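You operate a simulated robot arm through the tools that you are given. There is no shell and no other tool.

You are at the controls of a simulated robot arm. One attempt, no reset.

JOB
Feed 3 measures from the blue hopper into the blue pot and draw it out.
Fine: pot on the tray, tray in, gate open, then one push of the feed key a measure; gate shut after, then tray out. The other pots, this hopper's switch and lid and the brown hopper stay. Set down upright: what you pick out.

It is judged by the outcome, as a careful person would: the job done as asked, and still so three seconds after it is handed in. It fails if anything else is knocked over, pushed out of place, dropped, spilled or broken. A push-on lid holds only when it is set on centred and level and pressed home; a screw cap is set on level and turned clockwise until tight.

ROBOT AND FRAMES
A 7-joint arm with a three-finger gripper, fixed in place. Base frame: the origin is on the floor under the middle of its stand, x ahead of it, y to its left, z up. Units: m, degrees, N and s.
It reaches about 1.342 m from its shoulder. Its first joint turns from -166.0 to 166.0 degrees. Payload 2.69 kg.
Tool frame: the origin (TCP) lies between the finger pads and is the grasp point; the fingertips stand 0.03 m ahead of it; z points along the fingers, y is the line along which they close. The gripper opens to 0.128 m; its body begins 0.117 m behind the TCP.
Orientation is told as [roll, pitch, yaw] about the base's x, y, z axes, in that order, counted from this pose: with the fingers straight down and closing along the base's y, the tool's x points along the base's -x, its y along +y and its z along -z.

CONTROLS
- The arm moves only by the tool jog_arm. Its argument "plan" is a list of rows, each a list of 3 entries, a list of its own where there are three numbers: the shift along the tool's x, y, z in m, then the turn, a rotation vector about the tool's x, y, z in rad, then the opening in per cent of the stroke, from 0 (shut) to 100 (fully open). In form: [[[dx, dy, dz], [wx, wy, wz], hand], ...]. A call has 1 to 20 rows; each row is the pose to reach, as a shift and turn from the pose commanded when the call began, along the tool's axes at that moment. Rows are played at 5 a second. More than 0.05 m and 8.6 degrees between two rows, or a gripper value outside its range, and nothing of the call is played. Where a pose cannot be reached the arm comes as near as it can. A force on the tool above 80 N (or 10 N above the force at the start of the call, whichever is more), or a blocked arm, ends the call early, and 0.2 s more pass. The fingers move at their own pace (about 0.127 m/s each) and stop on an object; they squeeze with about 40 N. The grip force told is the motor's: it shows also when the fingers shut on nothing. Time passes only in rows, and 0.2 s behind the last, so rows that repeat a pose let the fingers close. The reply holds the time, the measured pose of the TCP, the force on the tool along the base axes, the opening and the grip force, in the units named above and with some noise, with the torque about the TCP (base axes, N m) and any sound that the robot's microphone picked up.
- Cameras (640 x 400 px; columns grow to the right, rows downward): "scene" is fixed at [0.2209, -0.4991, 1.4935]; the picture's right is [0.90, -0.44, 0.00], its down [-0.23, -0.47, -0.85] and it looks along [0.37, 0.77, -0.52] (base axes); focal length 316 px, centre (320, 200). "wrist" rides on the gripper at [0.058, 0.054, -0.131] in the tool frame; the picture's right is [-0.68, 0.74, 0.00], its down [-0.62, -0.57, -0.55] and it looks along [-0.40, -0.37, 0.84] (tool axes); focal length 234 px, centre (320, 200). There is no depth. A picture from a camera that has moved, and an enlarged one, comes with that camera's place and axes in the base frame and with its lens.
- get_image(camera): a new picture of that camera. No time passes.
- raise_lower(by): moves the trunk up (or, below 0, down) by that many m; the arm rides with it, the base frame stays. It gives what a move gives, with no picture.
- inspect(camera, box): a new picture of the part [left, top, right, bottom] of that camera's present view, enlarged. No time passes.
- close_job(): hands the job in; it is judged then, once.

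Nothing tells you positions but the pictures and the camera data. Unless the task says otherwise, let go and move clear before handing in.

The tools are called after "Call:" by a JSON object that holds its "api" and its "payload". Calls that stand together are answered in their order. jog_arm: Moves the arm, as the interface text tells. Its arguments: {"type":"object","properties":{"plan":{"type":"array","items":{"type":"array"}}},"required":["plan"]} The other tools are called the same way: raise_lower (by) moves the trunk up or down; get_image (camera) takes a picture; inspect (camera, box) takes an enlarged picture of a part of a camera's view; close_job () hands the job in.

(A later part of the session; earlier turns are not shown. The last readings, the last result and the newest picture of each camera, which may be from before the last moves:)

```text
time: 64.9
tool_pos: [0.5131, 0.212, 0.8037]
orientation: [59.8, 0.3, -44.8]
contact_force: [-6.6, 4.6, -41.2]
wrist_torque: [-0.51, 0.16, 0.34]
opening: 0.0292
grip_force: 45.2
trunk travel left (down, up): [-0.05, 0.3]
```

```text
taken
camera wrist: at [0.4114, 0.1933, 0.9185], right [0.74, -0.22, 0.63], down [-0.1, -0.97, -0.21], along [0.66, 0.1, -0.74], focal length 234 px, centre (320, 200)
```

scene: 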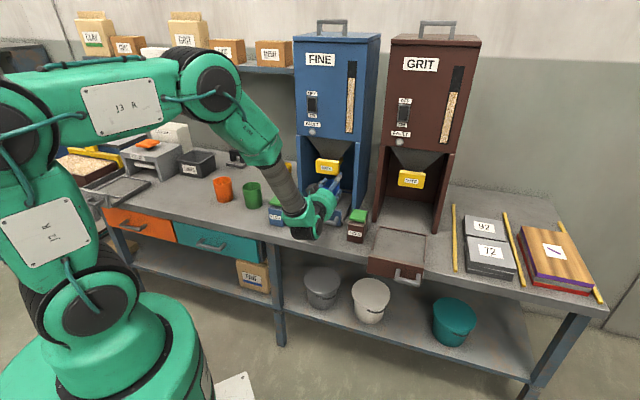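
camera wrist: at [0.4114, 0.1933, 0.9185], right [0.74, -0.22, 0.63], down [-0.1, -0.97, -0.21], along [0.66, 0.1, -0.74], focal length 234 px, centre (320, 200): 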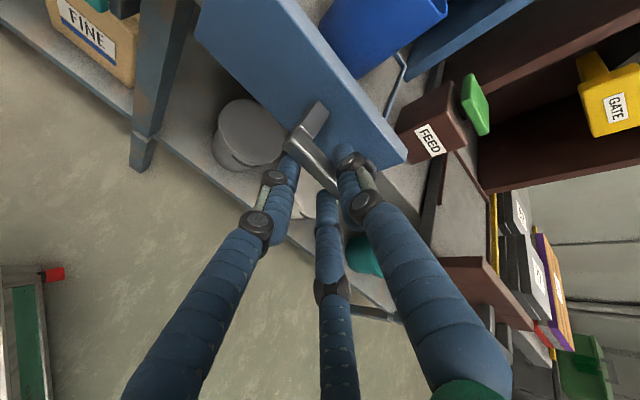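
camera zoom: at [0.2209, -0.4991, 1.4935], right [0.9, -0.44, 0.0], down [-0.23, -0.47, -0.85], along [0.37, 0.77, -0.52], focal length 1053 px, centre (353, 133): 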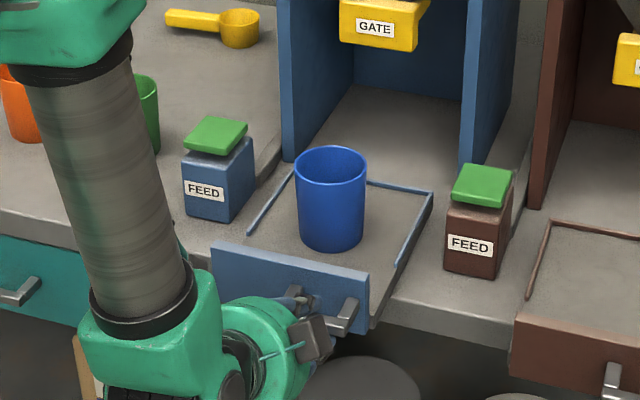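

The tray is out again, within about 7 mm of its original position, and the pot is still upright. I'll release the handle, back off and rise.

Call:
{"api": "jog_arm", "payload": {"plan": [[[0, 0, 0], [0, 0, 0], 20], [[0, 0, 0], [0, 0, 0], 42], [[0, 0, 0], [0, 0, 0], 42], [[0, 0, -0.02], [0, 0, 0], 42], [[0, 0, -0.05], [0, 0, 0], 42], [[0, 0, -0.08], [0, 0, 0], 42], [[0, 0.04, -0.1], [0, 0, 0], 42], [[0, 0.08, -0.123], [0, 0, 0], 42], [[0, 0.12, -0.146], [0, 0, 0], 42], [[0, 0.16, -0.169], [0, 0, 0], 42], [[0, 0.16, -0.169], [0, 0, 0], 42]]}}

Call:
{"api": "get_image", "payload": {"camera": "scene"}}

```text
time: 67.3
tool_pos: [0.4656, 0.1663, 1.031]
orientation: [59.9, 0.2, -44.9]
contact_force: [0.2, -0.8, 0.2]
wrist_torque: [-0.05, 0.02, 0.01]
opening: 0.0538
grip_force: 0.1
trunk travel left (down, up): [-0.05, 0.3]
```

```text
taken
```

scene: 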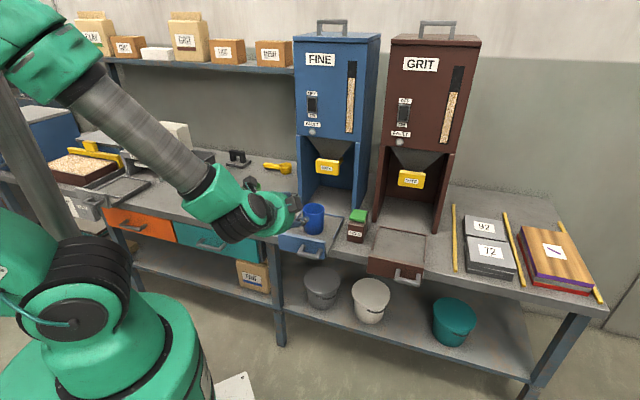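

Now I'll swing the hand back to pointing straight down, over the pot.

Call:
{"api": "jog_arm", "payload": {"plan": [[[0.0051, 0.0161, 0.0278], [0.131, 0, 0], 60], [[0.0102, 0.0321, 0.0557], [0.262, 0, 0], 70], [[0.0152, 0.0482, 0.0835], [0.393, 0, 0], 80], [[0.0203, 0.0643, 0.1113], [0.524, 0, 0], 90], [[0.0254, 0.0803, 0.1391], [0.654, 0, 0], 100], [[0.0305, 0.0964, 0.167], [0.785, 0, 0], 100], [[0.0355, 0.1124, 0.1948], [0.916, 0, 0], 100], [[0.0406, 0.1285, 0.2226], [1.047, 0, 0], 100], [[0.0406, 0.1285, 0.2226], [1.047, 0, 0], 100]]}}

Call:
{"api": "get_image", "payload": {"camera": "wrist"}}

Call:
{"api": "get_image", "payload": {"camera": "scene"}}

```text
time: 69.3
tool_pos: [0.6201, 0.3768, 1.0263]
orientation: [-0.3, 0.3, -44.9]
contact_force: [0.3, 0.0, -1.3]
wrist_torque: [-0.09, 0.02, 0.0]
opening: 0.128
grip_force: 0.0
trunk travel left (down, up): [-0.05, 0.3]
```

```text
taken
camera wrist: at [0.6178, 0.4567, 1.1577], right [1.0, 0.05, -0.01], down [0.04, -0.83, 0.55], along [0.02, -0.55, -0.84], focal length 234 px, centre (320, 200)
```

wrist: 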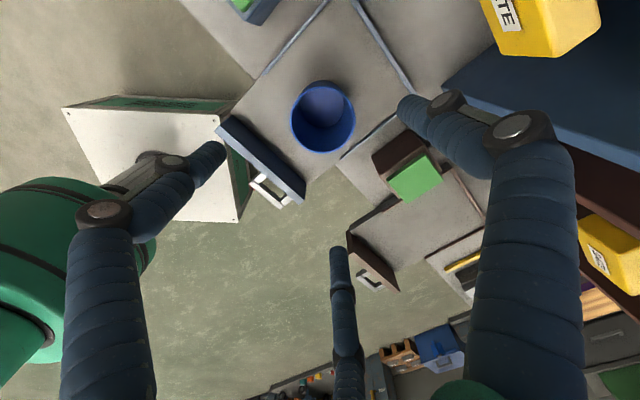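

```text
taken
```

scene: 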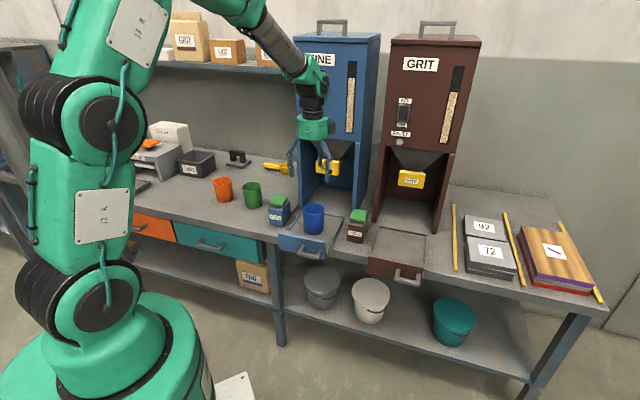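

Call:
{"api": "inspect", "payload": {"camera": "wrist", "box": [210, 0, 450, 210]}}

```text
1.90 times, centred on (330, 105) of wrist
camera zoom: at [0.6178, 0.4567, 1.1577], right [1.0, 0.05, -0.01], down [0.04, -0.83, 0.55], along [0.02, -0.55, -0.84], focal length 446 px, centre (301, 381)
```

zoom: 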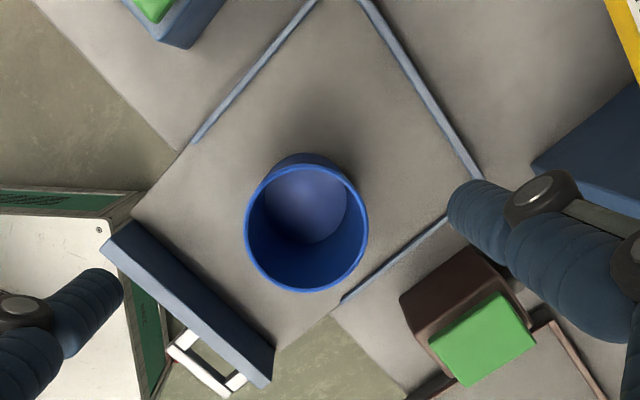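

From this view the pot sits about 4 cm forward of the middle of the railed area. I'll lower onto it, grip it, and move it back along the tray.

Call:
{"api": "jog_arm", "payload": {"plan": [[[0, 0.002, 0.03], [0, 0, 0], 100], [[0, 0.002, 0.07], [0, 0, 0], 100], [[0, 0.002, 0.11], [0, 0, 0], 100], [[0, 0.002, 0.15], [0, 0, 0], 100], [[0, 0.002, 0.18], [0, 0, 0], 100], [[0, 0.002, 0.196], [0, 0, 0], 100], [[0, 0.002, 0.2], [0, 0, 0], 100], [[0, 0.002, 0.2], [0, 0, 0], 100]]}}

Call:
{"api": "get_image", "payload": {"camera": "wrist"}}

Call:
{"api": "inspect", "payload": {"camera": "scene", "box": [250, 110, 370, 270]}}

```text
time: 71.1
tool_pos: [0.62, 0.3792, 0.8299]
orientation: [0.0, 0.1, -44.8]
contact_force: [-0.1, 0.1, -0.5]
wrist_torque: [0.02, 0.0, -0.03]
opening: 0.128
grip_force: 0.1
trunk travel left (down, up): [-0.05, 0.3]
```

```text
taken
camera wrist: at [0.6179, 0.4586, 0.9602], right [1.0, 0.05, 0.0], down [0.04, -0.84, 0.55], along [0.02, -0.55, -0.84], focal length 234 px, centre (320, 200)
```

wrist: 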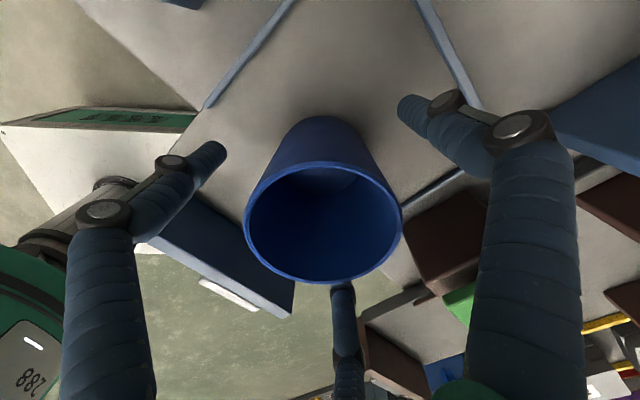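

```text
2.50 times, centred on (310, 190) of scene
camera zoom: at [0.2209, -0.4991, 1.4935], right [0.9, -0.44, 0.0], down [-0.23, -0.47, -0.85], along [0.37, 0.77, -0.52], focal length 790 px, centre (345, 225)
```

zoom: 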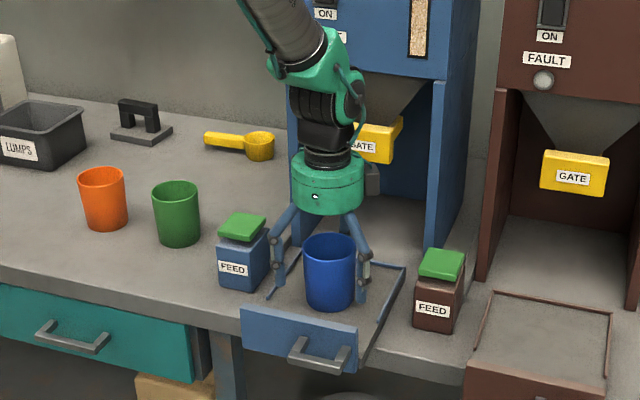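

Call:
{"api": "jog_arm", "payload": {"plan": [[[0, 0, 0.002], [0, 0, 0], 40], [[0, 0, 0.005], [0, 0, 0], 40], [[0, 0, 0.005], [0, 0, 0], 40], [[0, 0, 0.005], [0, 0, 0], 40], [[0, 0, 0.005], [0, 0, 0], 40]]}}

Call:
{"api": "jog_arm", "payload": {"plan": [[[0, 0, -0.008], [0, 0, 0], 40], [[0, 0, -0.02], [0, 0, 0], 40], [[0, 0, -0.03], [0, 0, 0], 40], [[0, 0.01, -0.03], [0, 0, 0], 40], [[0, 0.02, -0.03], [0, 0, 0], 40], [[0, 0.03, -0.03], [0, 0, 0], 40], [[0, 0.0355, -0.03], [0, 0, 0], 40], [[0, 0.0355, -0.03], [0, 0, 0], 40]]}}

Call:
{"api": "get_image", "payload": {"camera": "wrist"}}

Call:
{"api": "inspect", "payload": {"camera": "scene", "box": [250, 110, 370, 270]}}

```text
time: 72.3
tool_pos: [0.6219, 0.3783, 0.8261]
orientation: [0.1, 0.1, -44.7]
contact_force: [2.1, 0.6, 30.4]
wrist_torque: [-0.33, 0.13, -0.01]
opening: 0.0712
grip_force: 40.0
trunk travel left (down, up): [-0.05, 0.3]
```

```text
time: 74.1
tool_pos: [0.6447, 0.4036, 0.8543]
orientation: [-0.1, 0.2, -44.7]
contact_force: [-0.4, -1.1, -0.8]
wrist_torque: [0.0, -0.02, 0.0]
opening: 0.0711
grip_force: 40.1
trunk travel left (down, up): [-0.05, 0.3]
```

```text
taken
camera wrist: at [0.6432, 0.4833, 0.9864], right [1.0, 0.05, 0.0], down [0.04, -0.84, 0.55], along [0.02, -0.55, -0.84], focal length 234 px, centre (320, 200)
```

wrist: 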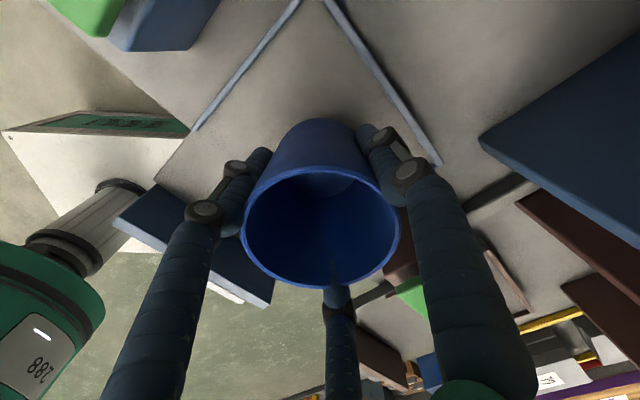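

```text
2.50 times, centred on (310, 190) of scene
camera zoom: at [0.2209, -0.4991, 1.4935], right [0.9, -0.44, 0.0], down [-0.23, -0.47, -0.85], along [0.37, 0.77, -0.52], focal length 790 px, centre (345, 225)
```

zoom: 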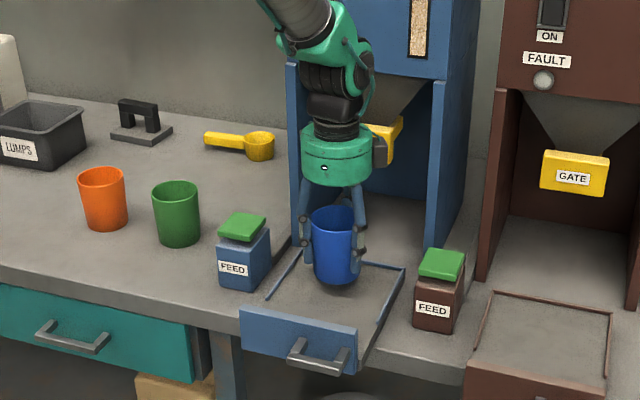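

Call:
{"api": "jog_arm", "payload": {"plan": [[[0, 0.0005, 0.008], [0, 0, 0], 40], [[0, 0.0005, 0.016], [0, 0, 0], 40], [[0, 0.0005, 0.022], [0, 0, 0], 40], [[0, 0.0005, 0.026], [0, 0, 0], 40], [[0, 0.0005, 0.026], [0, 0, 0], 40]]}}

```text
time: 75.3
tool_pos: [0.6455, 0.4054, 0.8273]
orientation: [0.0, 0.2, -44.8]
contact_force: [0.4, -0.3, -0.1]
wrist_torque: [0.0, -0.02, -0.01]
opening: 0.0712
grip_force: 40.4
trunk travel left (down, up): [-0.05, 0.3]
```

Call:
{"api": "jog_arm", "payload": {"plan": [[[0, 0, 0.001], [0, 0, 0], 40], [[0, 0, 0.002], [0, 0, 0], 40], [[0, 0, 0.003], [0, 0, 0], 40], [[0, 0, 0.003], [0, 0, 0], 40]]}}

```text
time: 76.3
tool_pos: [0.646, 0.4051, 0.8264]
orientation: [0.0, 0.2, -44.8]
contact_force: [0.5, -0.1, 9.5]
wrist_torque: [-0.21, -0.06, 0.01]
opening: 0.071
grip_force: 40.4
trunk travel left (down, up): [-0.05, 0.3]
```

The pot is touching the tray lightly at depth 0.743. I'll release it and rise.

Call:
{"api": "jog_arm", "payload": {"plan": [[[0, 0, 0], [0, 0, 0], 60], [[0, 0, 0], [0, 0, 0], 75], [[0, 0, 0], [0, 0, 0], 85], [[0, 0, 0], [0, 0, 0], 85], [[0, 0, -0.02], [0, 0, 0], 85], [[0, 0, -0.05], [0, 0, 0], 85], [[0, 0, -0.09], [0, 0, 0], 85], [[0, 0, -0.13], [0, 0, 0], 85], [[0, 0, -0.17], [0, 0, 0], 85], [[0, -0.01, -0.2], [0, 0, 0], 85], [[0, -0.03, -0.2], [0, 0, 0], 85], [[0, -0.03, -0.2], [0, 0, 0], 85]]}}

Call:
{"api": "get_image", "payload": {"camera": "wrist"}}

Call:
{"api": "inspect", "payload": {"camera": "wrist", "box": [210, 0, 450, 210]}}

```text
time: 78.9
tool_pos: [0.6255, 0.384, 1.025]
orientation: [-0.1, 0.2, -44.8]
contact_force: [0.0, 0.0, 0.0]
wrist_torque: [0.03, -0.05, 0.05]
opening: 0.1088
grip_force: 0.0
trunk travel left (down, up): [-0.05, 0.3]
```

```text
taken
camera wrist: at [0.6228, 0.463, 1.1559], right [1.0, 0.05, 0.0], down [0.04, -0.84, 0.55], along [0.02, -0.55, -0.84], focal length 234 px, centre (320, 200)
```

wrist: 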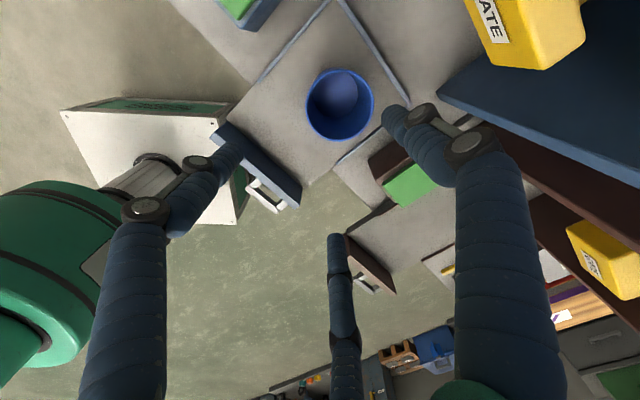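

```text
1.90 times, centred on (330, 105) of wrist
camera zoom: at [0.6228, 0.463, 1.1559], right [1.0, 0.05, 0.0], down [0.04, -0.84, 0.55], along [0.02, -0.55, -0.84], focal length 446 px, centre (301, 381)
```

zoom: 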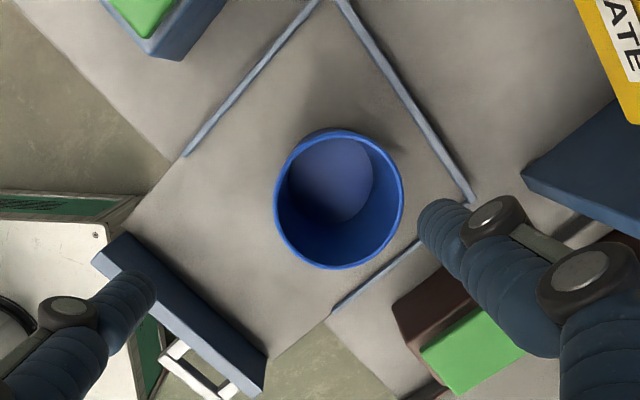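

The pot base now sits in the middle of the railed area in both directions. I'll go back to the handle to push the tray in again.

Call:
{"api": "jog_arm", "payload": {"plan": [[[-0.005, -0.033, 0], [-0.131, 0, 0], 60], [[-0.01, -0.066, 0], [-0.262, 0, 0], 50], [[-0.015, -0.099, 0], [-0.393, 0, 0], 45], [[-0.02, -0.132, 0], [-0.524, 0, 0], 45], [[-0.025, -0.165, 0], [-0.654, 0, 0], 45], [[-0.03, -0.198, 0], [-0.785, 0, 0], 45], [[-0.035, -0.231, 0], [-0.916, 0, 0], 45], [[-0.041, -0.264, 0], [-1.047, 0, 0], 45], [[-0.041, -0.264, 0], [-1.047, 0, 0], 45]]}}

Call:
{"api": "jog_arm", "payload": {"plan": [[[0, -0.035, 0.02], [0, 0, 0], 45], [[0, -0.07, 0.04], [0, 0, 0], 45], [[0, -0.105, 0.06], [0, 0, 0], 45], [[0, -0.135, 0.078], [0, 0, 0], 45], [[0, -0.156, 0.09], [0, 0, 0], 45], [[0, -0.156, 0.09], [0, 0, 0], 45]]}}

Call:
{"api": "get_image", "payload": {"camera": "wrist"}}

Call:
{"api": "inspect", "payload": {"camera": "wrist", "box": [220, 40, 420, 200]}}

```text
time: 80.9
tool_pos: [0.4692, 0.1676, 1.0179]
orientation: [59.3, 0.9, -44.9]
contact_force: [1.1, -0.8, 5.0]
wrist_torque: [-0.35, 0.4, 0.06]
opening: 0.0578
grip_force: 0.0
trunk travel left (down, up): [-0.05, 0.3]
```

```text
time: 82.3
tool_pos: [0.4698, 0.1668, 0.8445]
orientation: [59.9, 0.2, -44.7]
contact_force: [0.2, -0.1, -0.1]
wrist_torque: [0.02, -0.03, 0.03]
opening: 0.0579
grip_force: 0.1
trunk travel left (down, up): [-0.05, 0.3]
```

```text
taken
camera wrist: at [0.3684, 0.147, 0.9573], right [0.74, -0.22, 0.63], down [-0.1, -0.97, -0.22], along [0.66, 0.1, -0.74], focal length 234 px, centre (320, 200)
```

wrist: 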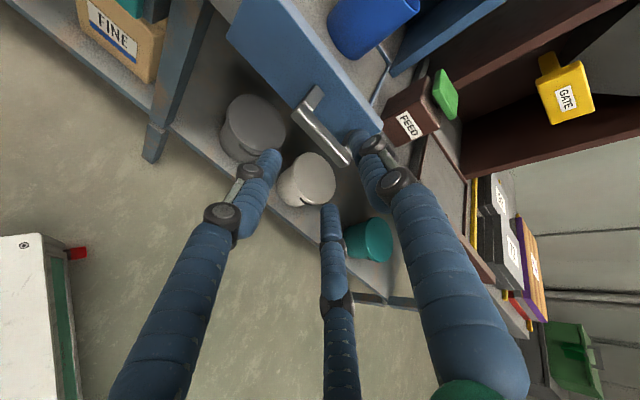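

```text
2.50 times, centred on (320, 120) of wrist
camera zoom: at [0.3684, 0.147, 0.9573], right [0.74, -0.22, 0.63], down [-0.1, -0.97, -0.22], along [0.66, 0.1, -0.74], focal length 585 px, centre (320, 400)
```

zoom: 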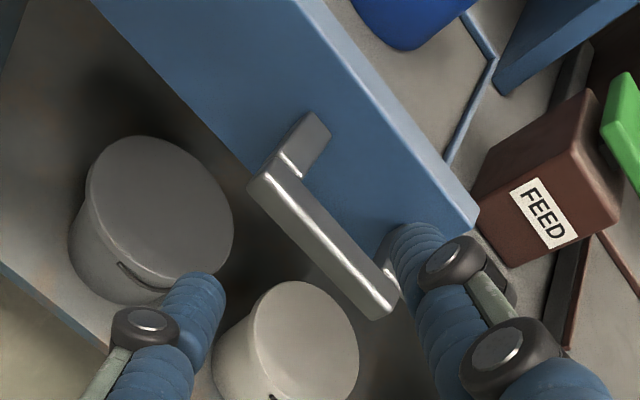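

Call:
{"api": "jog_arm", "payload": {"plan": [[[0.003, 0, 0.015], [0, 0, 0], 42], [[0.003, -0.001, 0.04], [0, 0, 0], 42], [[0.003, -0.0015, 0.06], [0, 0, 0], 42], [[0.003, -0.0015, 0.072], [0, 0, 0], 42], [[0.003, -0.0015, 0.0755], [0, 0, 0], 42], [[0.003, -0.0015, 0.0755], [0, 0, 0], 42], [[0.003, -0.003, 0.0755], [0, 0, 0], 30], [[0.003, -0.004, 0.0755], [0, 0, 0], 20], [[0.003, -0.004, 0.0755], [0, 0, 0], 10], [[0.003, -0.004, 0.0755], [0, 0, 0], 0], [[0.003, -0.004, 0.0755], [0, 0, 0], 0], [[0.003, -0.004, 0.0755], [0, 0, 0], 0]]}}

Call:
{"api": "inspect", "payload": {"camera": "wrist", "box": [220, 80, 420, 240]}}

```text
time: 84.9
tool_pos: [0.511, 0.2145, 0.8059]
orientation: [60.0, 0.1, -44.9]
contact_force: [-5.2, 7.1, 23.7]
wrist_torque: [0.69, -0.47, 0.37]
opening: 0.0293
grip_force: 45.0
trunk travel left (down, up): [-0.05, 0.3]
```

```text
2.50 times, centred on (320, 160) of wrist
camera zoom: at [0.4087, 0.1943, 0.9187], right [0.74, -0.22, 0.64], down [-0.1, -0.97, -0.22], along [0.67, 0.1, -0.74], focal length 585 px, centre (320, 300)
```

zoom: 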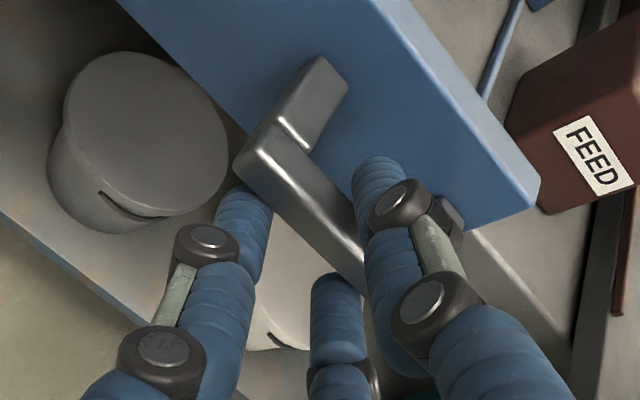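

Gripped again. I'll push the tray in smoothly most of the way.

Call:
{"api": "jog_arm", "payload": {"plan": [[[0, 0.004, 0.0043], [0, 0, 0], 0], [[0, 0.0075, 0.0104], [0, 0, 0], 0], [[0, 0.0125, 0.019], [0, 0, 0], 0], [[0, 0.0185, 0.0294], [0, 0, 0], 0], [[0, 0.0245, 0.0398], [0, 0, 0], 0], [[0, 0.0305, 0.0502], [0, 0, 0], 0], [[0, 0.0365, 0.0606], [0, 0, 0], 0], [[0, 0.0425, 0.071], [0, 0, 0], 0], [[0, 0.0485, 0.0814], [0, 0, 0], 0], [[0, 0.0545, 0.0917], [0, 0, 0], 0], [[0, 0.0605, 0.1021], [0, 0, 0], 0], [[0, 0.0665, 0.1125], [0, 0, 0], 0], [[0, 0.0725, 0.1229], [0, 0, 0], 0], [[0, 0.0785, 0.1333], [0, 0, 0], 0], [[0, 0.0845, 0.1437], [0, 0, 0], 0], [[0, 0.09, 0.1532], [0, 0, 0], 0], [[0, 0.0935, 0.1593], [0, 0, 0], 0], [[0, 0.0945, 0.161], [0, 0, 0], 0]]}}

Call:
{"api": "inspect", "payload": {"camera": "scene", "box": [260, 140, 380, 260]}}

```text
time: 88.7
tool_pos: [0.6427, 0.3461, 0.8061]
orientation: [59.8, 0.3, -44.9]
contact_force: [4.2, -3.5, 8.5]
wrist_torque: [0.19, -0.46, -0.15]
opening: 0.0291
grip_force: 45.4
trunk travel left (down, up): [-0.05, 0.3]
```

```text
3.33 times, centred on (320, 200) of scene
camera zoom: at [0.2209, -0.4991, 1.4935], right [0.9, -0.44, 0.0], down [-0.23, -0.47, -0.85], along [0.37, 0.77, -0.52], focal length 1053 px, centre (320, 200)
```

zoom: 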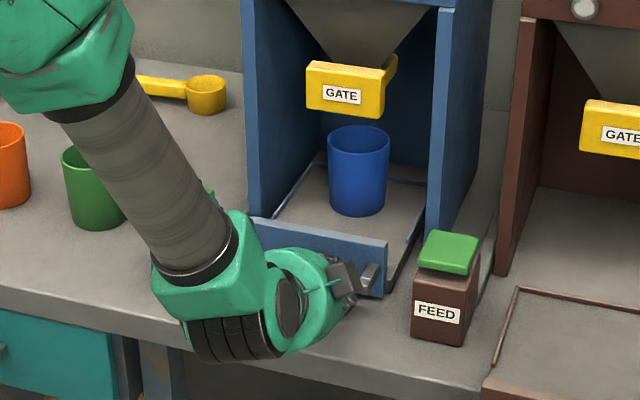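

Call:
{"api": "jog_arm", "payload": {"plan": [[[0, 0.002, 0.0035], [0, 0, 0], 0], [[0, 0.004, 0.0069], [0, 0, 0], 0], [[0, 0.006, 0.0104], [0, 0, 0], 0], [[0, 0.008, 0.0139], [0, 0, 0], 0], [[0, 0.0095, 0.0165], [0, 0, 0], 0], [[0, 0.0105, 0.0182], [0, 0, 0], 0]]}}

```text
time: 90.1
tool_pos: [0.6568, 0.3606, 0.8061]
orientation: [60.0, 0.2, -44.8]
contact_force: [10.9, -11.4, 14.3]
wrist_torque: [0.26, -0.61, -0.36]
opening: 0.0294
grip_force: 45.2
trunk travel left (down, up): [-0.05, 0.3]
```

Call:
{"api": "jog_arm", "payload": {"plan": [[[0, 0.001, 0.0017], [0, 0, 0], 0], [[0, 0.002, 0.0035], [0, 0, 0], 0], [[0, 0.003, 0.0052], [0, 0, 0], 0], [[0, 0.004, 0.0069], [0, 0, 0], 0]]}}

```text
time: 91.1
tool_pos: [0.6604, 0.3641, 0.8053]
orientation: [60.0, 0.2, -45.1]
contact_force: [-14.2, -38.7, 29.1]
wrist_torque: [0.35, -0.65, -0.27]
opening: 0.0295
grip_force: 45.0
trunk travel left (down, up): [-0.05, 0.3]
```

The tray is against its stop (37 N). I'll ease off, release, and withdraw.

Call:
{"api": "jog_arm", "payload": {"plan": [[[0, -0.001, -0.0017], [0, 0, 0], 0], [[0, -0.002, -0.0035], [0, 0, 0], 0], [[0, -0.002, -0.0035], [0, 0, 0], 20], [[0, -0.002, -0.0035], [0, 0, 0], 42], [[0, -0.002, -0.0035], [0, 0, 0], 42], [[0, -0.002, -0.02], [0, 0, 0], 42], [[0, -0.002, -0.05], [0, 0, 0], 42], [[0, -0.002, -0.09], [0, 0, 0], 42], [[0, 0.03, -0.11], [0, 0, 0], 42], [[0, 0.07, -0.133], [0, 0, 0], 42], [[0, 0.11, -0.156], [0, 0, 0], 42], [[0, 0.11, -0.156], [0, 0, 0], 42]]}}

Call:
{"api": "get_image", "payload": {"camera": "wrist"}}

Call:
{"api": "inspect", "payload": {"camera": "scene", "box": [260, 140, 380, 260]}}

```text
time: 93.7
tool_pos: [0.6066, 0.3113, 0.9786]
orientation: [60.0, 0.2, -44.8]
contact_force: [-0.4, 0.5, -0.2]
wrist_torque: [0.0, -0.02, -0.01]
opening: 0.0538
grip_force: 0.1
trunk travel left (down, up): [-0.05, 0.3]
```

```text
taken
camera wrist: at [0.5057, 0.2907, 1.0913], right [0.74, -0.22, 0.63], down [-0.1, -0.97, -0.22], along [0.66, 0.1, -0.74], focal length 234 px, centre (320, 200)
```

wrist: 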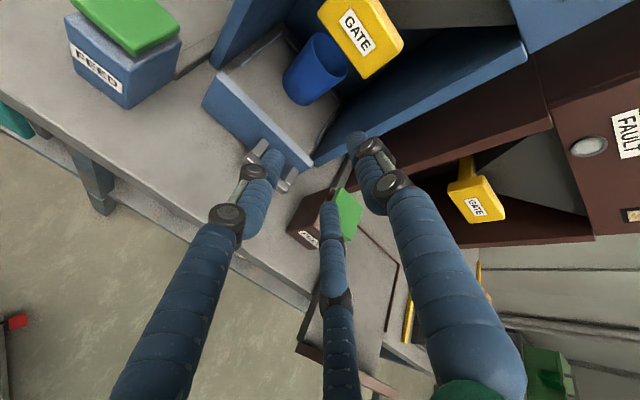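

```text
3.33 times, centred on (320, 200) of scene
camera zoom: at [0.2209, -0.4991, 1.4935], right [0.9, -0.44, 0.0], down [-0.23, -0.47, -0.85], along [0.37, 0.77, -0.52], focal length 1053 px, centre (320, 200)
```

zoom: 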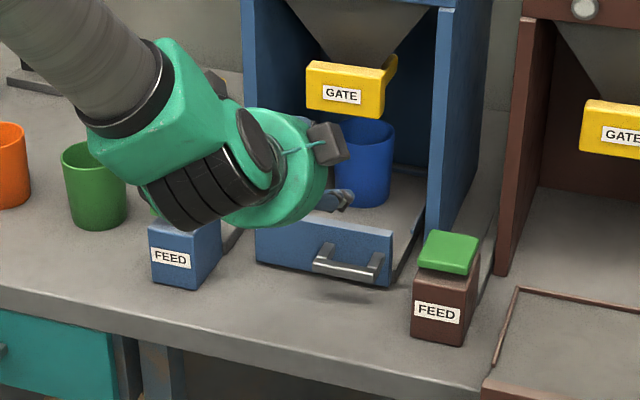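

The tray is in with the pot under the gate. I'll level the hand and line it up in front of the yellow gate block, with the top finger above it and two fingers below.

Call:
{"api": "jog_arm", "payload": {"plan": [[[0.0068, 0.0015, 0.0126], [-0.087, 0, 0], 60], [[0.0136, 0.003, 0.0252], [-0.175, 0, 0], 70], [[0.0204, 0.0045, 0.0378], [-0.262, 0, 0], 78], [[0.0272, 0.006, 0.0504], [-0.349, 0, 0], 78], [[0.034, 0.0075, 0.063], [-0.436, 0, 0], 78], [[0.0408, 0.009, 0.0756], [-0.5236, 0, 0], 78], [[0.0408, 0.009, 0.0756], [-0.5236, 0, 0], 78]]}}

Call:
{"api": "get_image", "payload": {"camera": "wrist"}}

Call:
{"api": "inspect", "payload": {"camera": "wrist", "box": [220, 0, 480, 200]}}

Call:
{"api": "inspect", "payload": {"camera": "scene", "box": [260, 120, 380, 260]}}

```text
time: 95.3
tool_pos: [0.6271, 0.3882, 0.9478]
orientation: [89.9, 0.2, -44.8]
contact_force: [-1.3, -0.5, -0.6]
wrist_torque: [0.05, -0.02, 0.02]
opening: 0.0996
grip_force: 0.0
trunk travel left (down, up): [-0.05, 0.3]
```

```text
taken
camera wrist: at [0.4941, 0.3362, 1.003], right [0.48, -0.48, 0.73], down [0.05, -0.82, -0.57], along [0.87, 0.31, -0.37], focal length 234 px, centre (320, 200)
```

wrist: 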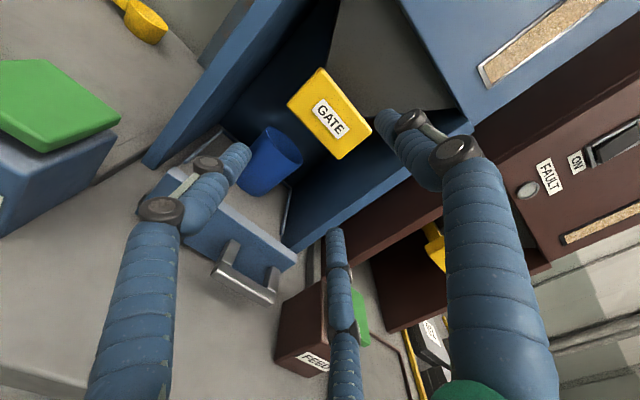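

```text
2.00 times, centred on (350, 100) of wrist
camera zoom: at [0.4941, 0.3362, 1.003], right [0.48, -0.48, 0.73], down [0.05, -0.82, -0.57], along [0.87, 0.31, -0.37], focal length 468 px, centre (260, 400)
```

zoom: 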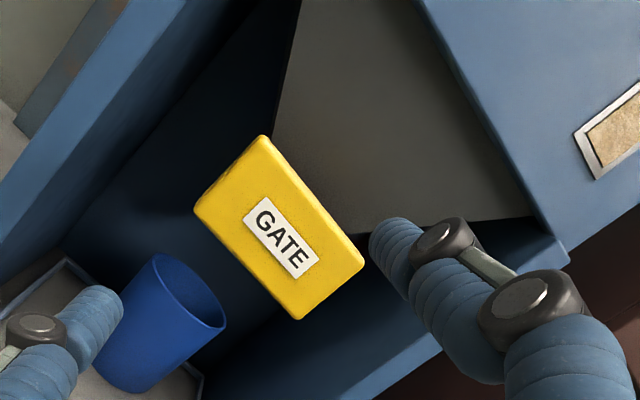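

```text
2.86 times, centred on (320, 190) of scene
camera zoom: at [0.2209, -0.4991, 1.4935], right [0.9, -0.44, 0.0], down [-0.23, -0.47, -0.85], along [0.37, 0.77, -0.52], focal length 902 px, centre (320, 229)
```

zoom: 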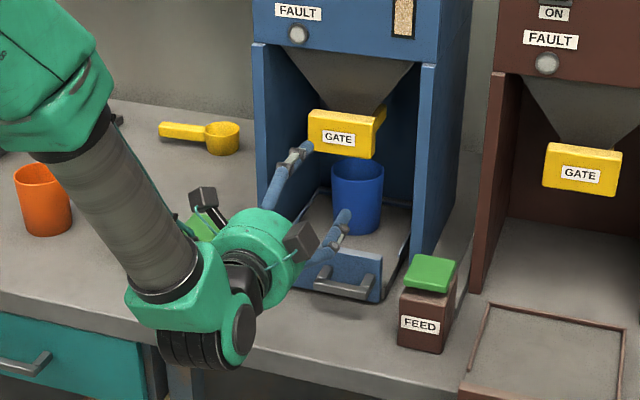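

The block's centre reads at about lateral 0.169, z 0.964. I'll advance so the fingertips go just past its front face, above and below.

Call:
{"api": "jog_arm", "payload": {"plan": [[[0, 0.002, 0.03], [0, 0, 0], 78], [[0, 0.0035, 0.06], [0, 0, 0], 78], [[0, 0.0035, 0.09], [0, 0, 0], 78], [[0, 0.0035, 0.11], [0, 0, 0], 78], [[0, 0.0035, 0.125], [0, 0, 0], 78], [[0, 0.0035, 0.134], [0, 0, 0], 78], [[0, 0.0035, 0.134], [0, 0, 0], 78]]}}

Call:
{"api": "get_image", "payload": {"camera": "wrist"}}

Call:
{"api": "inspect", "payload": {"camera": "scene", "box": [280, 130, 370, 210]}}

```text
time: 96.9
tool_pos: [0.7208, 0.4838, 0.9521]
orientation: [89.7, 0.2, -44.9]
contact_force: [-0.4, 1.5, 0.4]
wrist_torque: [0.02, -0.04, 0.02]
opening: 0.0999
grip_force: 0.1
trunk travel left (down, up): [-0.05, 0.3]
```

```text
taken
camera wrist: at [0.5887, 0.4319, 1.0071], right [0.48, -0.48, 0.73], down [0.05, -0.82, -0.57], along [0.87, 0.31, -0.37], focal length 234 px, centre (320, 200)
```

wrist: 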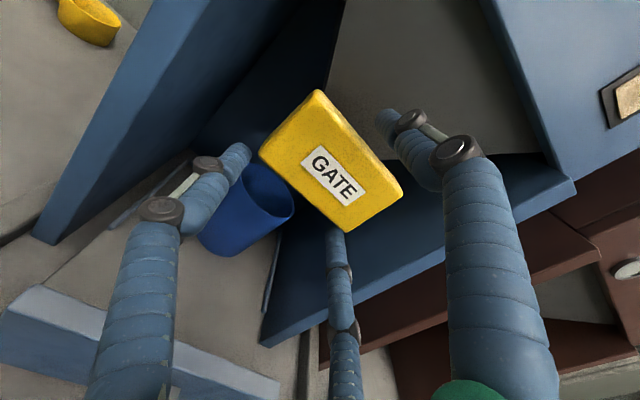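

```text
5.00 times, centred on (325, 170) of scene
camera zoom: at [0.2209, -0.4991, 1.4935], right [0.9, -0.44, 0.0], down [-0.23, -0.47, -0.85], along [0.37, 0.77, -0.52], focal length 1579 px, centre (295, 350)
```

zoom: 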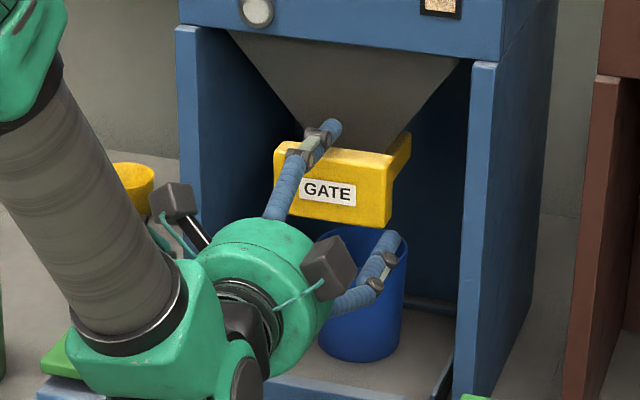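

Call:
{"api": "jog_arm", "payload": {"plan": [[[0, 0, 0], [0, 0, 0], 65], [[0, 0, 0], [0, 0, 0], 55], [[0, 0, 0], [0, 0, 0], 45], [[0, 0, 0], [0, 0, 0], 35], [[0, 0, 0], [0, 0, 0], 35], [[0, 0, 0], [0, 0, 0], 35]]}}

Call:
{"api": "get_image", "payload": {"camera": "wrist"}}

Call:
{"api": "inspect", "payload": {"camera": "scene", "box": [280, 130, 370, 210]}}

```text
time: 98.3
tool_pos: [0.7214, 0.4838, 0.9524]
orientation: [89.7, 0.3, -44.8]
contact_force: [-7.1, 1.3, -5.2]
wrist_torque: [-0.66, -0.88, 0.29]
opening: 0.0772
grip_force: 44.6
trunk travel left (down, up): [-0.05, 0.3]
```

```text
taken
camera wrist: at [0.5881, 0.4319, 1.0068], right [0.48, -0.48, 0.73], down [0.05, -0.82, -0.57], along [0.87, 0.31, -0.38], focal length 234 px, centre (320, 200)
```

wrist: 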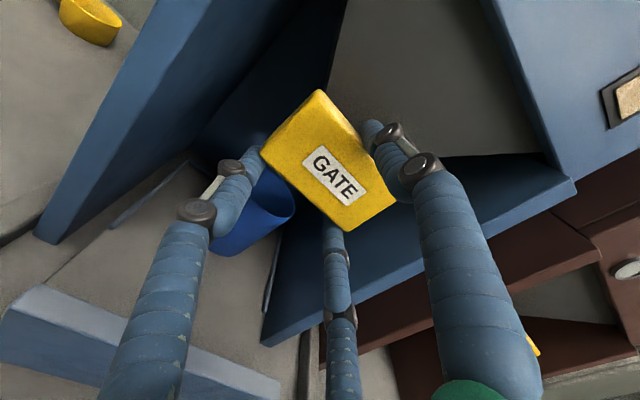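

```text
5.00 times, centred on (325, 170) of scene
camera zoom: at [0.2209, -0.4991, 1.4935], right [0.9, -0.44, 0.0], down [-0.23, -0.47, -0.85], along [0.37, 0.77, -0.52], focal length 1579 px, centre (295, 350)
```

zoom: 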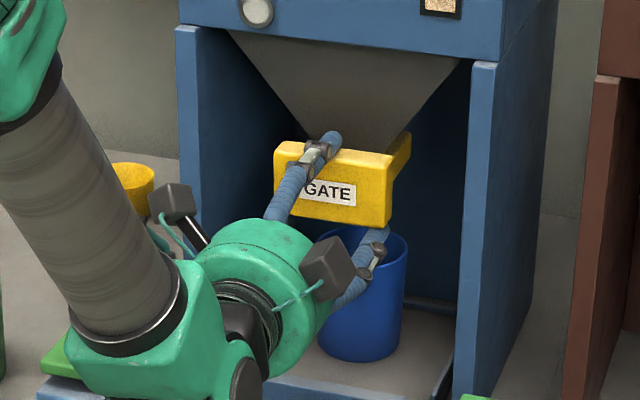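

The gate block is gripped evenly, with little side load. I'll try a gentle pull toward me and watch the resistance.

Call:
{"api": "jog_arm", "payload": {"plan": [[[0, 0, -0.003], [0, 0, 0], 35], [[0, 0, -0.007], [0, 0, 0], 35], [[0, 0, -0.012], [0, 0, 0], 35], [[0, 0, -0.016], [0, 0, 0], 35]]}}

Call:
{"api": "inspect", "payload": {"camera": "scene", "box": [280, 130, 370, 210]}}

```text
time: 99.3
tool_pos: [0.7089, 0.4733, 0.9524]
orientation: [89.8, 0.2, -44.8]
contact_force: [-3.0, 3.9, -5.1]
wrist_torque: [-0.93, -1.16, 0.21]
opening: 0.0771
grip_force: 45.3
trunk travel left (down, up): [-0.05, 0.3]
```

```text
5.00 times, centred on (325, 170) of scene
camera zoom: at [0.2209, -0.4991, 1.4935], right [0.9, -0.44, 0.0], down [-0.23, -0.47, -0.85], along [0.37, 0.77, -0.52], focal length 1579 px, centre (295, 350)
```

zoom: 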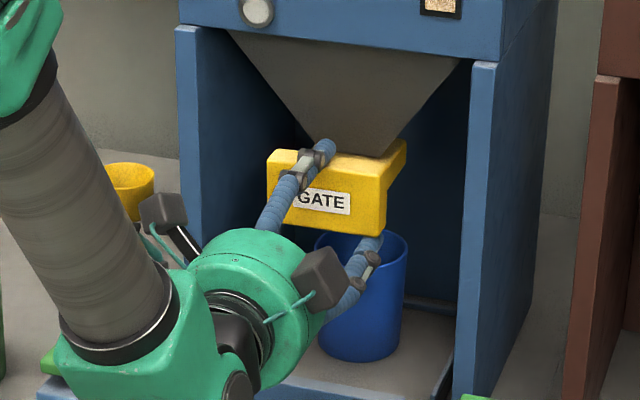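

The gate slides out freely. I'll continue in small steps until it meets its stop.

Call:
{"api": "jog_arm", "payload": {"plan": [[[0, 0, -0.005], [0, 0, 0], 35], [[0, 0, -0.011], [0, 0, 0], 35], [[0, 0, -0.017], [0, 0, 0], 35], [[0, 0, -0.023], [0, 0, 0], 35], [[0, 0, -0.028], [0, 0, 0], 35]]}}

Call:
{"api": "inspect", "payload": {"camera": "scene", "box": [280, 130, 370, 210]}}

Call:
{"api": "get_image", "payload": {"camera": "wrist"}}

```text
time: 100.5
tool_pos: [0.6904, 0.4533, 0.952]
orientation: [90.0, 0.2, -44.8]
contact_force: [-8.5, 7.9, -5.6]
wrist_torque: [-0.57, -0.59, 0.04]
opening: 0.077
grip_force: 45.1
trunk travel left (down, up): [-0.05, 0.3]
```

```text
5.00 times, centred on (325, 170) of scene
camera zoom: at [0.2209, -0.4991, 1.4935], right [0.9, -0.44, 0.0], down [-0.23, -0.47, -0.85], along [0.37, 0.77, -0.52], focal length 1579 px, centre (295, 350)
```

zoom: 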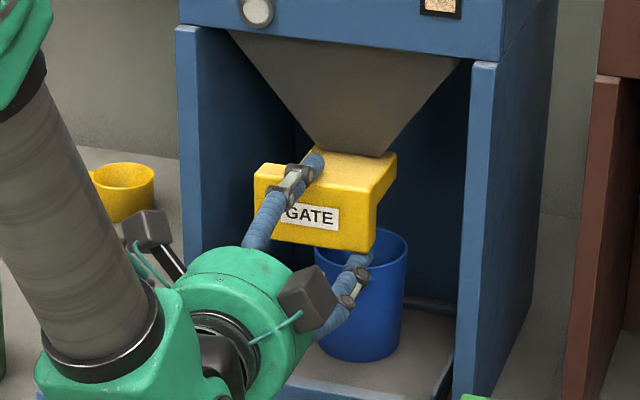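

```text
taken
camera wrist: at [0.557, 0.4006, 1.0066], right [0.48, -0.48, 0.73], down [0.05, -0.82, -0.57], along [0.87, 0.31, -0.37], focal length 234 px, centre (320, 200)
```

wrist: 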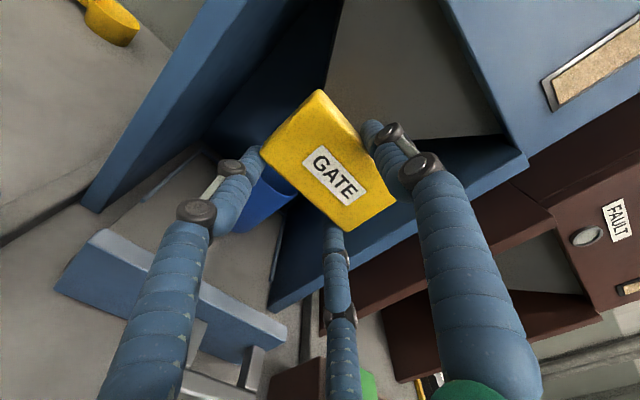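

Call:
{"api": "jog_arm", "payload": {"plan": [[[0, 0, -0.005], [0, 0, 0], 35], [[0, 0, -0.01], [0, 0, 0], 35], [[0, 0, -0.015], [0, 0, 0], 35], [[0, 0, -0.02], [0, 0, 0], 35]]}}

Call:
{"api": "inspect", "payload": {"camera": "scene", "box": [280, 130, 370, 210]}}

```text
time: 101.5
tool_pos: [0.6797, 0.4419, 0.9519]
orientation: [89.9, 0.2, -44.9]
contact_force: [47.8, 44.6, -9.3]
wrist_torque: [-1.7, -0.43, -0.9]
opening: 0.0782
grip_force: 44.2
trunk travel left (down, up): [-0.05, 0.3]
```

```text
5.00 times, centred on (325, 170) of scene
camera zoom: at [0.2209, -0.4991, 1.4935], right [0.9, -0.44, 0.0], down [-0.23, -0.47, -0.85], along [0.37, 0.77, -0.52], focal length 1579 px, centre (295, 350)
```

zoom: 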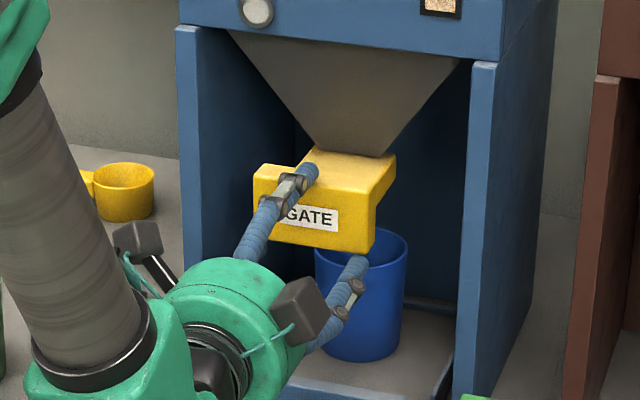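

The gate has reached its open stop, about 45 mm out. I'll relax the pull, let go, and withdraw straight back.

Call:
{"api": "jog_arm", "payload": {"plan": [[[0, 0, 0.004], [0, 0, 0], 35], [[0, 0, 0.008], [0, 0, 0], 35], [[0, 0, 0.009], [0, 0, 0], 55], [[0, 0, 0.009], [0, 0, 0], 78], [[0, 0, 0.009], [0, 0, 0], 78], [[0, 0, -0.01], [0, 0, 0], 78], [[0, 0, -0.04], [0, 0, 0], 78], [[0, 0, -0.08], [0, 0, 0], 78], [[0, 0, -0.12], [0, 0, 0], 78], [[0, 0, -0.15], [0, 0, 0], 78], [[0, 0, -0.15], [0, 0, 0], 78]]}}

Call:
{"api": "get_image", "payload": {"camera": "wrist"}}

Call:
{"api": "inspect", "payload": {"camera": "scene", "box": [270, 120, 370, 240]}}

```text
time: 103.9
tool_pos: [0.5703, 0.3323, 0.9524]
orientation: [89.9, 0.2, -44.9]
contact_force: [-0.7, 0.4, 0.0]
wrist_torque: [0.0, 0.01, -0.05]
opening: 0.0997
grip_force: 0.1
trunk travel left (down, up): [-0.05, 0.3]
```

```text
taken
camera wrist: at [0.437, 0.2808, 1.0068], right [0.48, -0.48, 0.73], down [0.05, -0.82, -0.57], along [0.87, 0.31, -0.37], focal length 234 px, centre (320, 200)
```

wrist: 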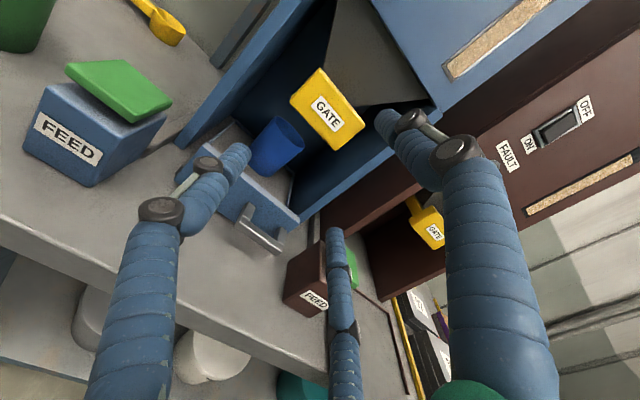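

```text
3.33 times, centred on (320, 180) of scene
camera zoom: at [0.2209, -0.4991, 1.4935], right [0.9, -0.44, 0.0], down [-0.23, -0.47, -0.85], along [0.37, 0.77, -0.52], focal length 1053 px, centre (320, 267)
```

zoom: 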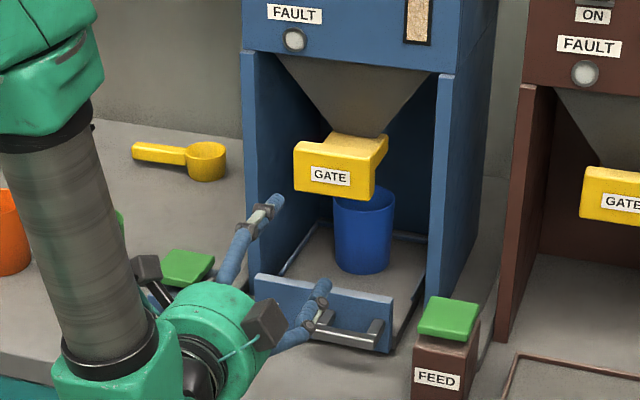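

The gate is open and staying open, and the pot stands below the outlet. Next is the blue FEED key, so I'll zoom in to get its position exactly.

Call:
{"api": "inspect", "payload": {"camera": "wrist", "box": [0, 40, 200, 200]}}

Call:
{"api": "inspect", "payload": {"camera": "scene", "box": [240, 180, 320, 240]}}

```text
2.50 times, centred on (100, 120) of wrist
camera zoom: at [0.437, 0.2808, 1.0068], right [0.48, -0.48, 0.73], down [0.05, -0.82, -0.57], along [0.87, 0.31, -0.37], focal length 585 px, centre (870, 400)
```

zoom: 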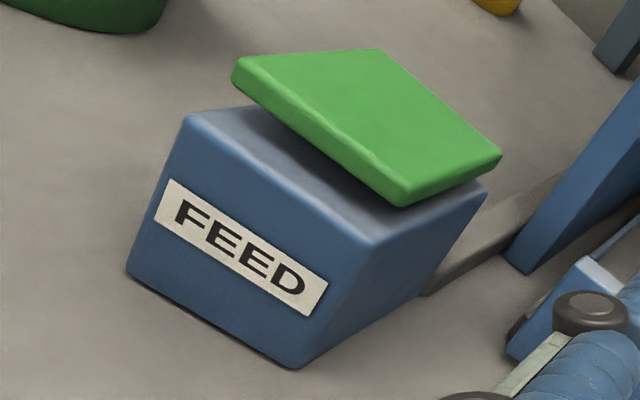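

```text
6.67 times, centred on (280, 210) of scene
camera zoom: at [0.2209, -0.4991, 1.4935], right [0.9, -0.44, 0.0], down [-0.23, -0.47, -0.85], along [0.37, 0.77, -0.52], focal length 2106 px, centre (587, 133)
```

zoom: 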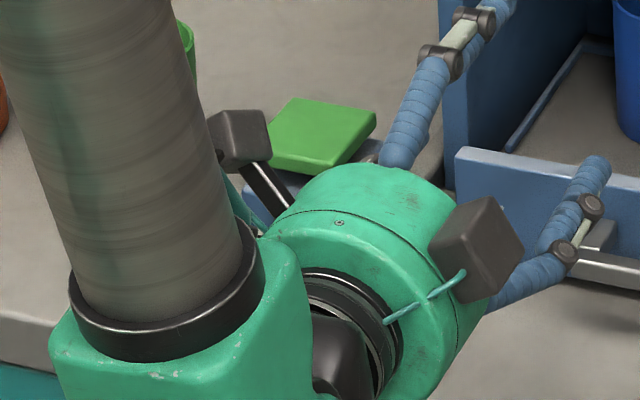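

The FEED cap's top centre is at about depth 0.749, lateral 0.010, z 0.853. I'll close the fingers, point them straight down and hover above the cap.

Call:
{"api": "jog_arm", "payload": {"plan": [[[0.006, 0.012, -0.005], [0.131, 0, 0], 60], [[0.015, 0.026, 0], [0.262, 0, 0], 40], [[0.027, 0.04, 0.006], [0.393, 0, 0], 20], [[0.04, 0.054, 0.015], [0.524, 0, 0], 0], [[0.055, 0.066, 0.025], [0.654, 0, 0], 0], [[0.07, 0.078, 0.036], [0.785, 0, 0], 0], [[0.086, 0.088, 0.048], [0.916, 0, 0], 0], [[0.102, 0.095, 0.061], [1.047, 0, 0], 0], [[0.118, 0.098, 0.075], [1.178, 0, 0], 0], [[0.134, 0.098, 0.09], [1.309, 0, 0], 0], [[0.148, 0.098, 0.102], [1.44, 0, 0], 0], [[0.158, 0.098, 0.111], [1.571, 0, 0], 0], [[0.158, 0.098, 0.111], [1.571, 0, 0], 0]]}}

Call:
{"api": "get_image", "payload": {"camera": "wrist"}}

Call:
{"api": "get_image", "payload": {"camera": "scene"}}

```text
time: 106.7
tool_pos: [0.5371, 0.522, 1.0498]
orientation: [-0.3, 0.1, -44.8]
contact_force: [0.7, 0.4, -1.2]
wrist_torque: [-0.12, 0.05, -0.01]
opening: 0.002
grip_force: 31.7
out of reach, approached as far as the arm can: row 7, 8
trunk travel left (down, up): [-0.05, 0.3]
```

```text
taken
camera wrist: at [0.5353, 0.602, 1.1815], right [1.0, 0.05, -0.01], down [0.04, -0.83, 0.55], along [0.02, -0.55, -0.83], focal length 234 px, centre (320, 200)
```

wrist: 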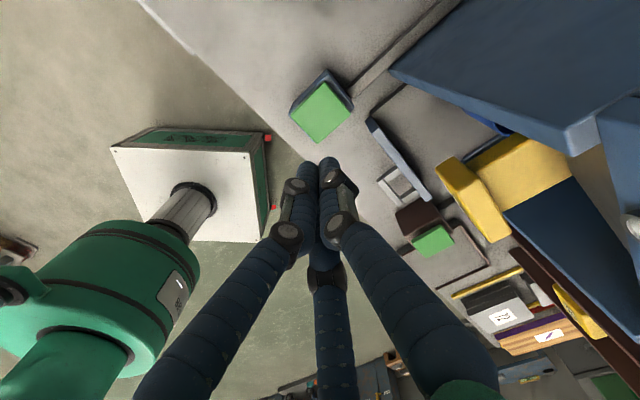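

```text
taken
```

scene: 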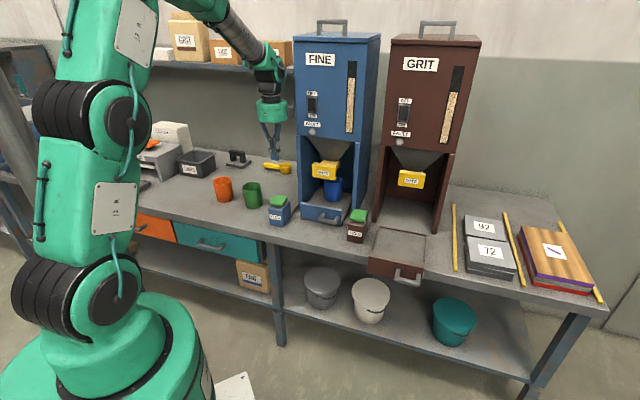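

I'm right above the key. I'll descend to just over the cap first.

Call:
{"api": "jog_arm", "payload": {"plan": [[[0.001, 0.003, 0.03], [0, 0, 0], 0], [[0.001, 0.003, 0.07], [0, 0, 0], 0], [[0.001, 0.003, 0.11], [0, 0, 0], 0], [[0.001, 0.003, 0.14], [0, 0, 0], 0], [[0.001, 0.003, 0.15], [0, 0, 0], 0], [[0.001, 0.003, 0.15], [0, 0, 0], 0]]}}

Call:
{"api": "get_image", "payload": {"camera": "wrist"}}

Call:
{"api": "inspect", "payload": {"camera": "scene", "box": [240, 130, 340, 240]}}

```text
time: 108.1
tool_pos: [0.5377, 0.5252, 0.8999]
orientation: [-0.2, 0.2, -44.8]
contact_force: [-0.4, -0.1, 0.1]
wrist_torque: [-0.01, -0.02, 0.01]
opening: 0.0021
grip_force: 31.2
trunk travel left (down, up): [-0.05, 0.3]
```

```text
taken
camera wrist: at [0.5343, 0.604, 1.0322], right [1.0, 0.05, 0.0], down [0.04, -0.84, 0.55], along [0.02, -0.55, -0.84], focal length 234 px, centre (320, 200)
```

wrist: 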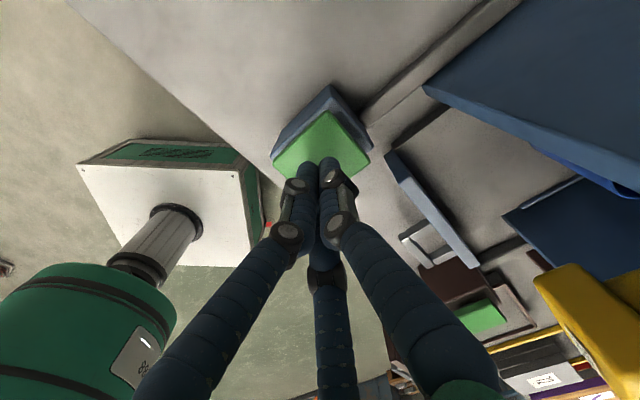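

```text
3.64 times, centred on (290, 185) of scene
camera zoom: at [0.2209, -0.4991, 1.4935], right [0.9, -0.44, 0.0], down [-0.23, -0.47, -0.85], along [0.37, 0.77, -0.52], focal length 1149 px, centre (429, 254)
```

zoom: 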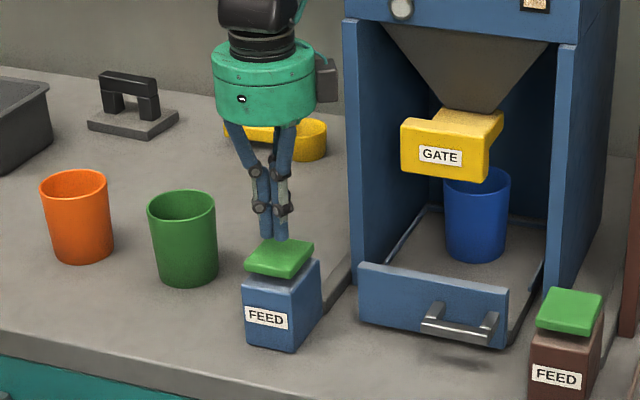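

The fingertips hover over the middle of the cap. I'll press slowly, watching the force and the sound.

Call:
{"api": "jog_arm", "payload": {"plan": [[[0, 0, 0.004], [0, 0, 0], 0], [[0, 0, 0.008], [0, 0, 0], 0], [[0, 0, 0.012], [0, 0, 0], 0], [[0, 0, 0.016], [0, 0, 0], 0]]}}

```text
time: 109.1
tool_pos: [0.537, 0.5244, 0.8847]
orientation: [-0.1, 0.2, -44.8]
contact_force: [0.4, 0.1, 0.1]
wrist_torque: [-0.01, 0.0, 0.01]
opening: 0.0022
grip_force: 30.9
trunk travel left (down, up): [-0.05, 0.3]
```

Call:
{"api": "jog_arm", "payload": {"plan": [[[0, 0, 0.002], [0, 0, 0], 0], [[0, 0, 0.004], [0, 0, 0], 0], [[0, 0, 0.006], [0, 0, 0], 0]]}}

```text
time: 109.9
tool_pos: [0.5375, 0.5251, 0.8779]
orientation: [-0.2, 0.2, -44.8]
contact_force: [-0.5, -0.8, 2.0]
wrist_torque: [0.0, -0.01, -0.02]
opening: 0.0061
grip_force: 32.0
trunk travel left (down, up): [-0.05, 0.3]
```

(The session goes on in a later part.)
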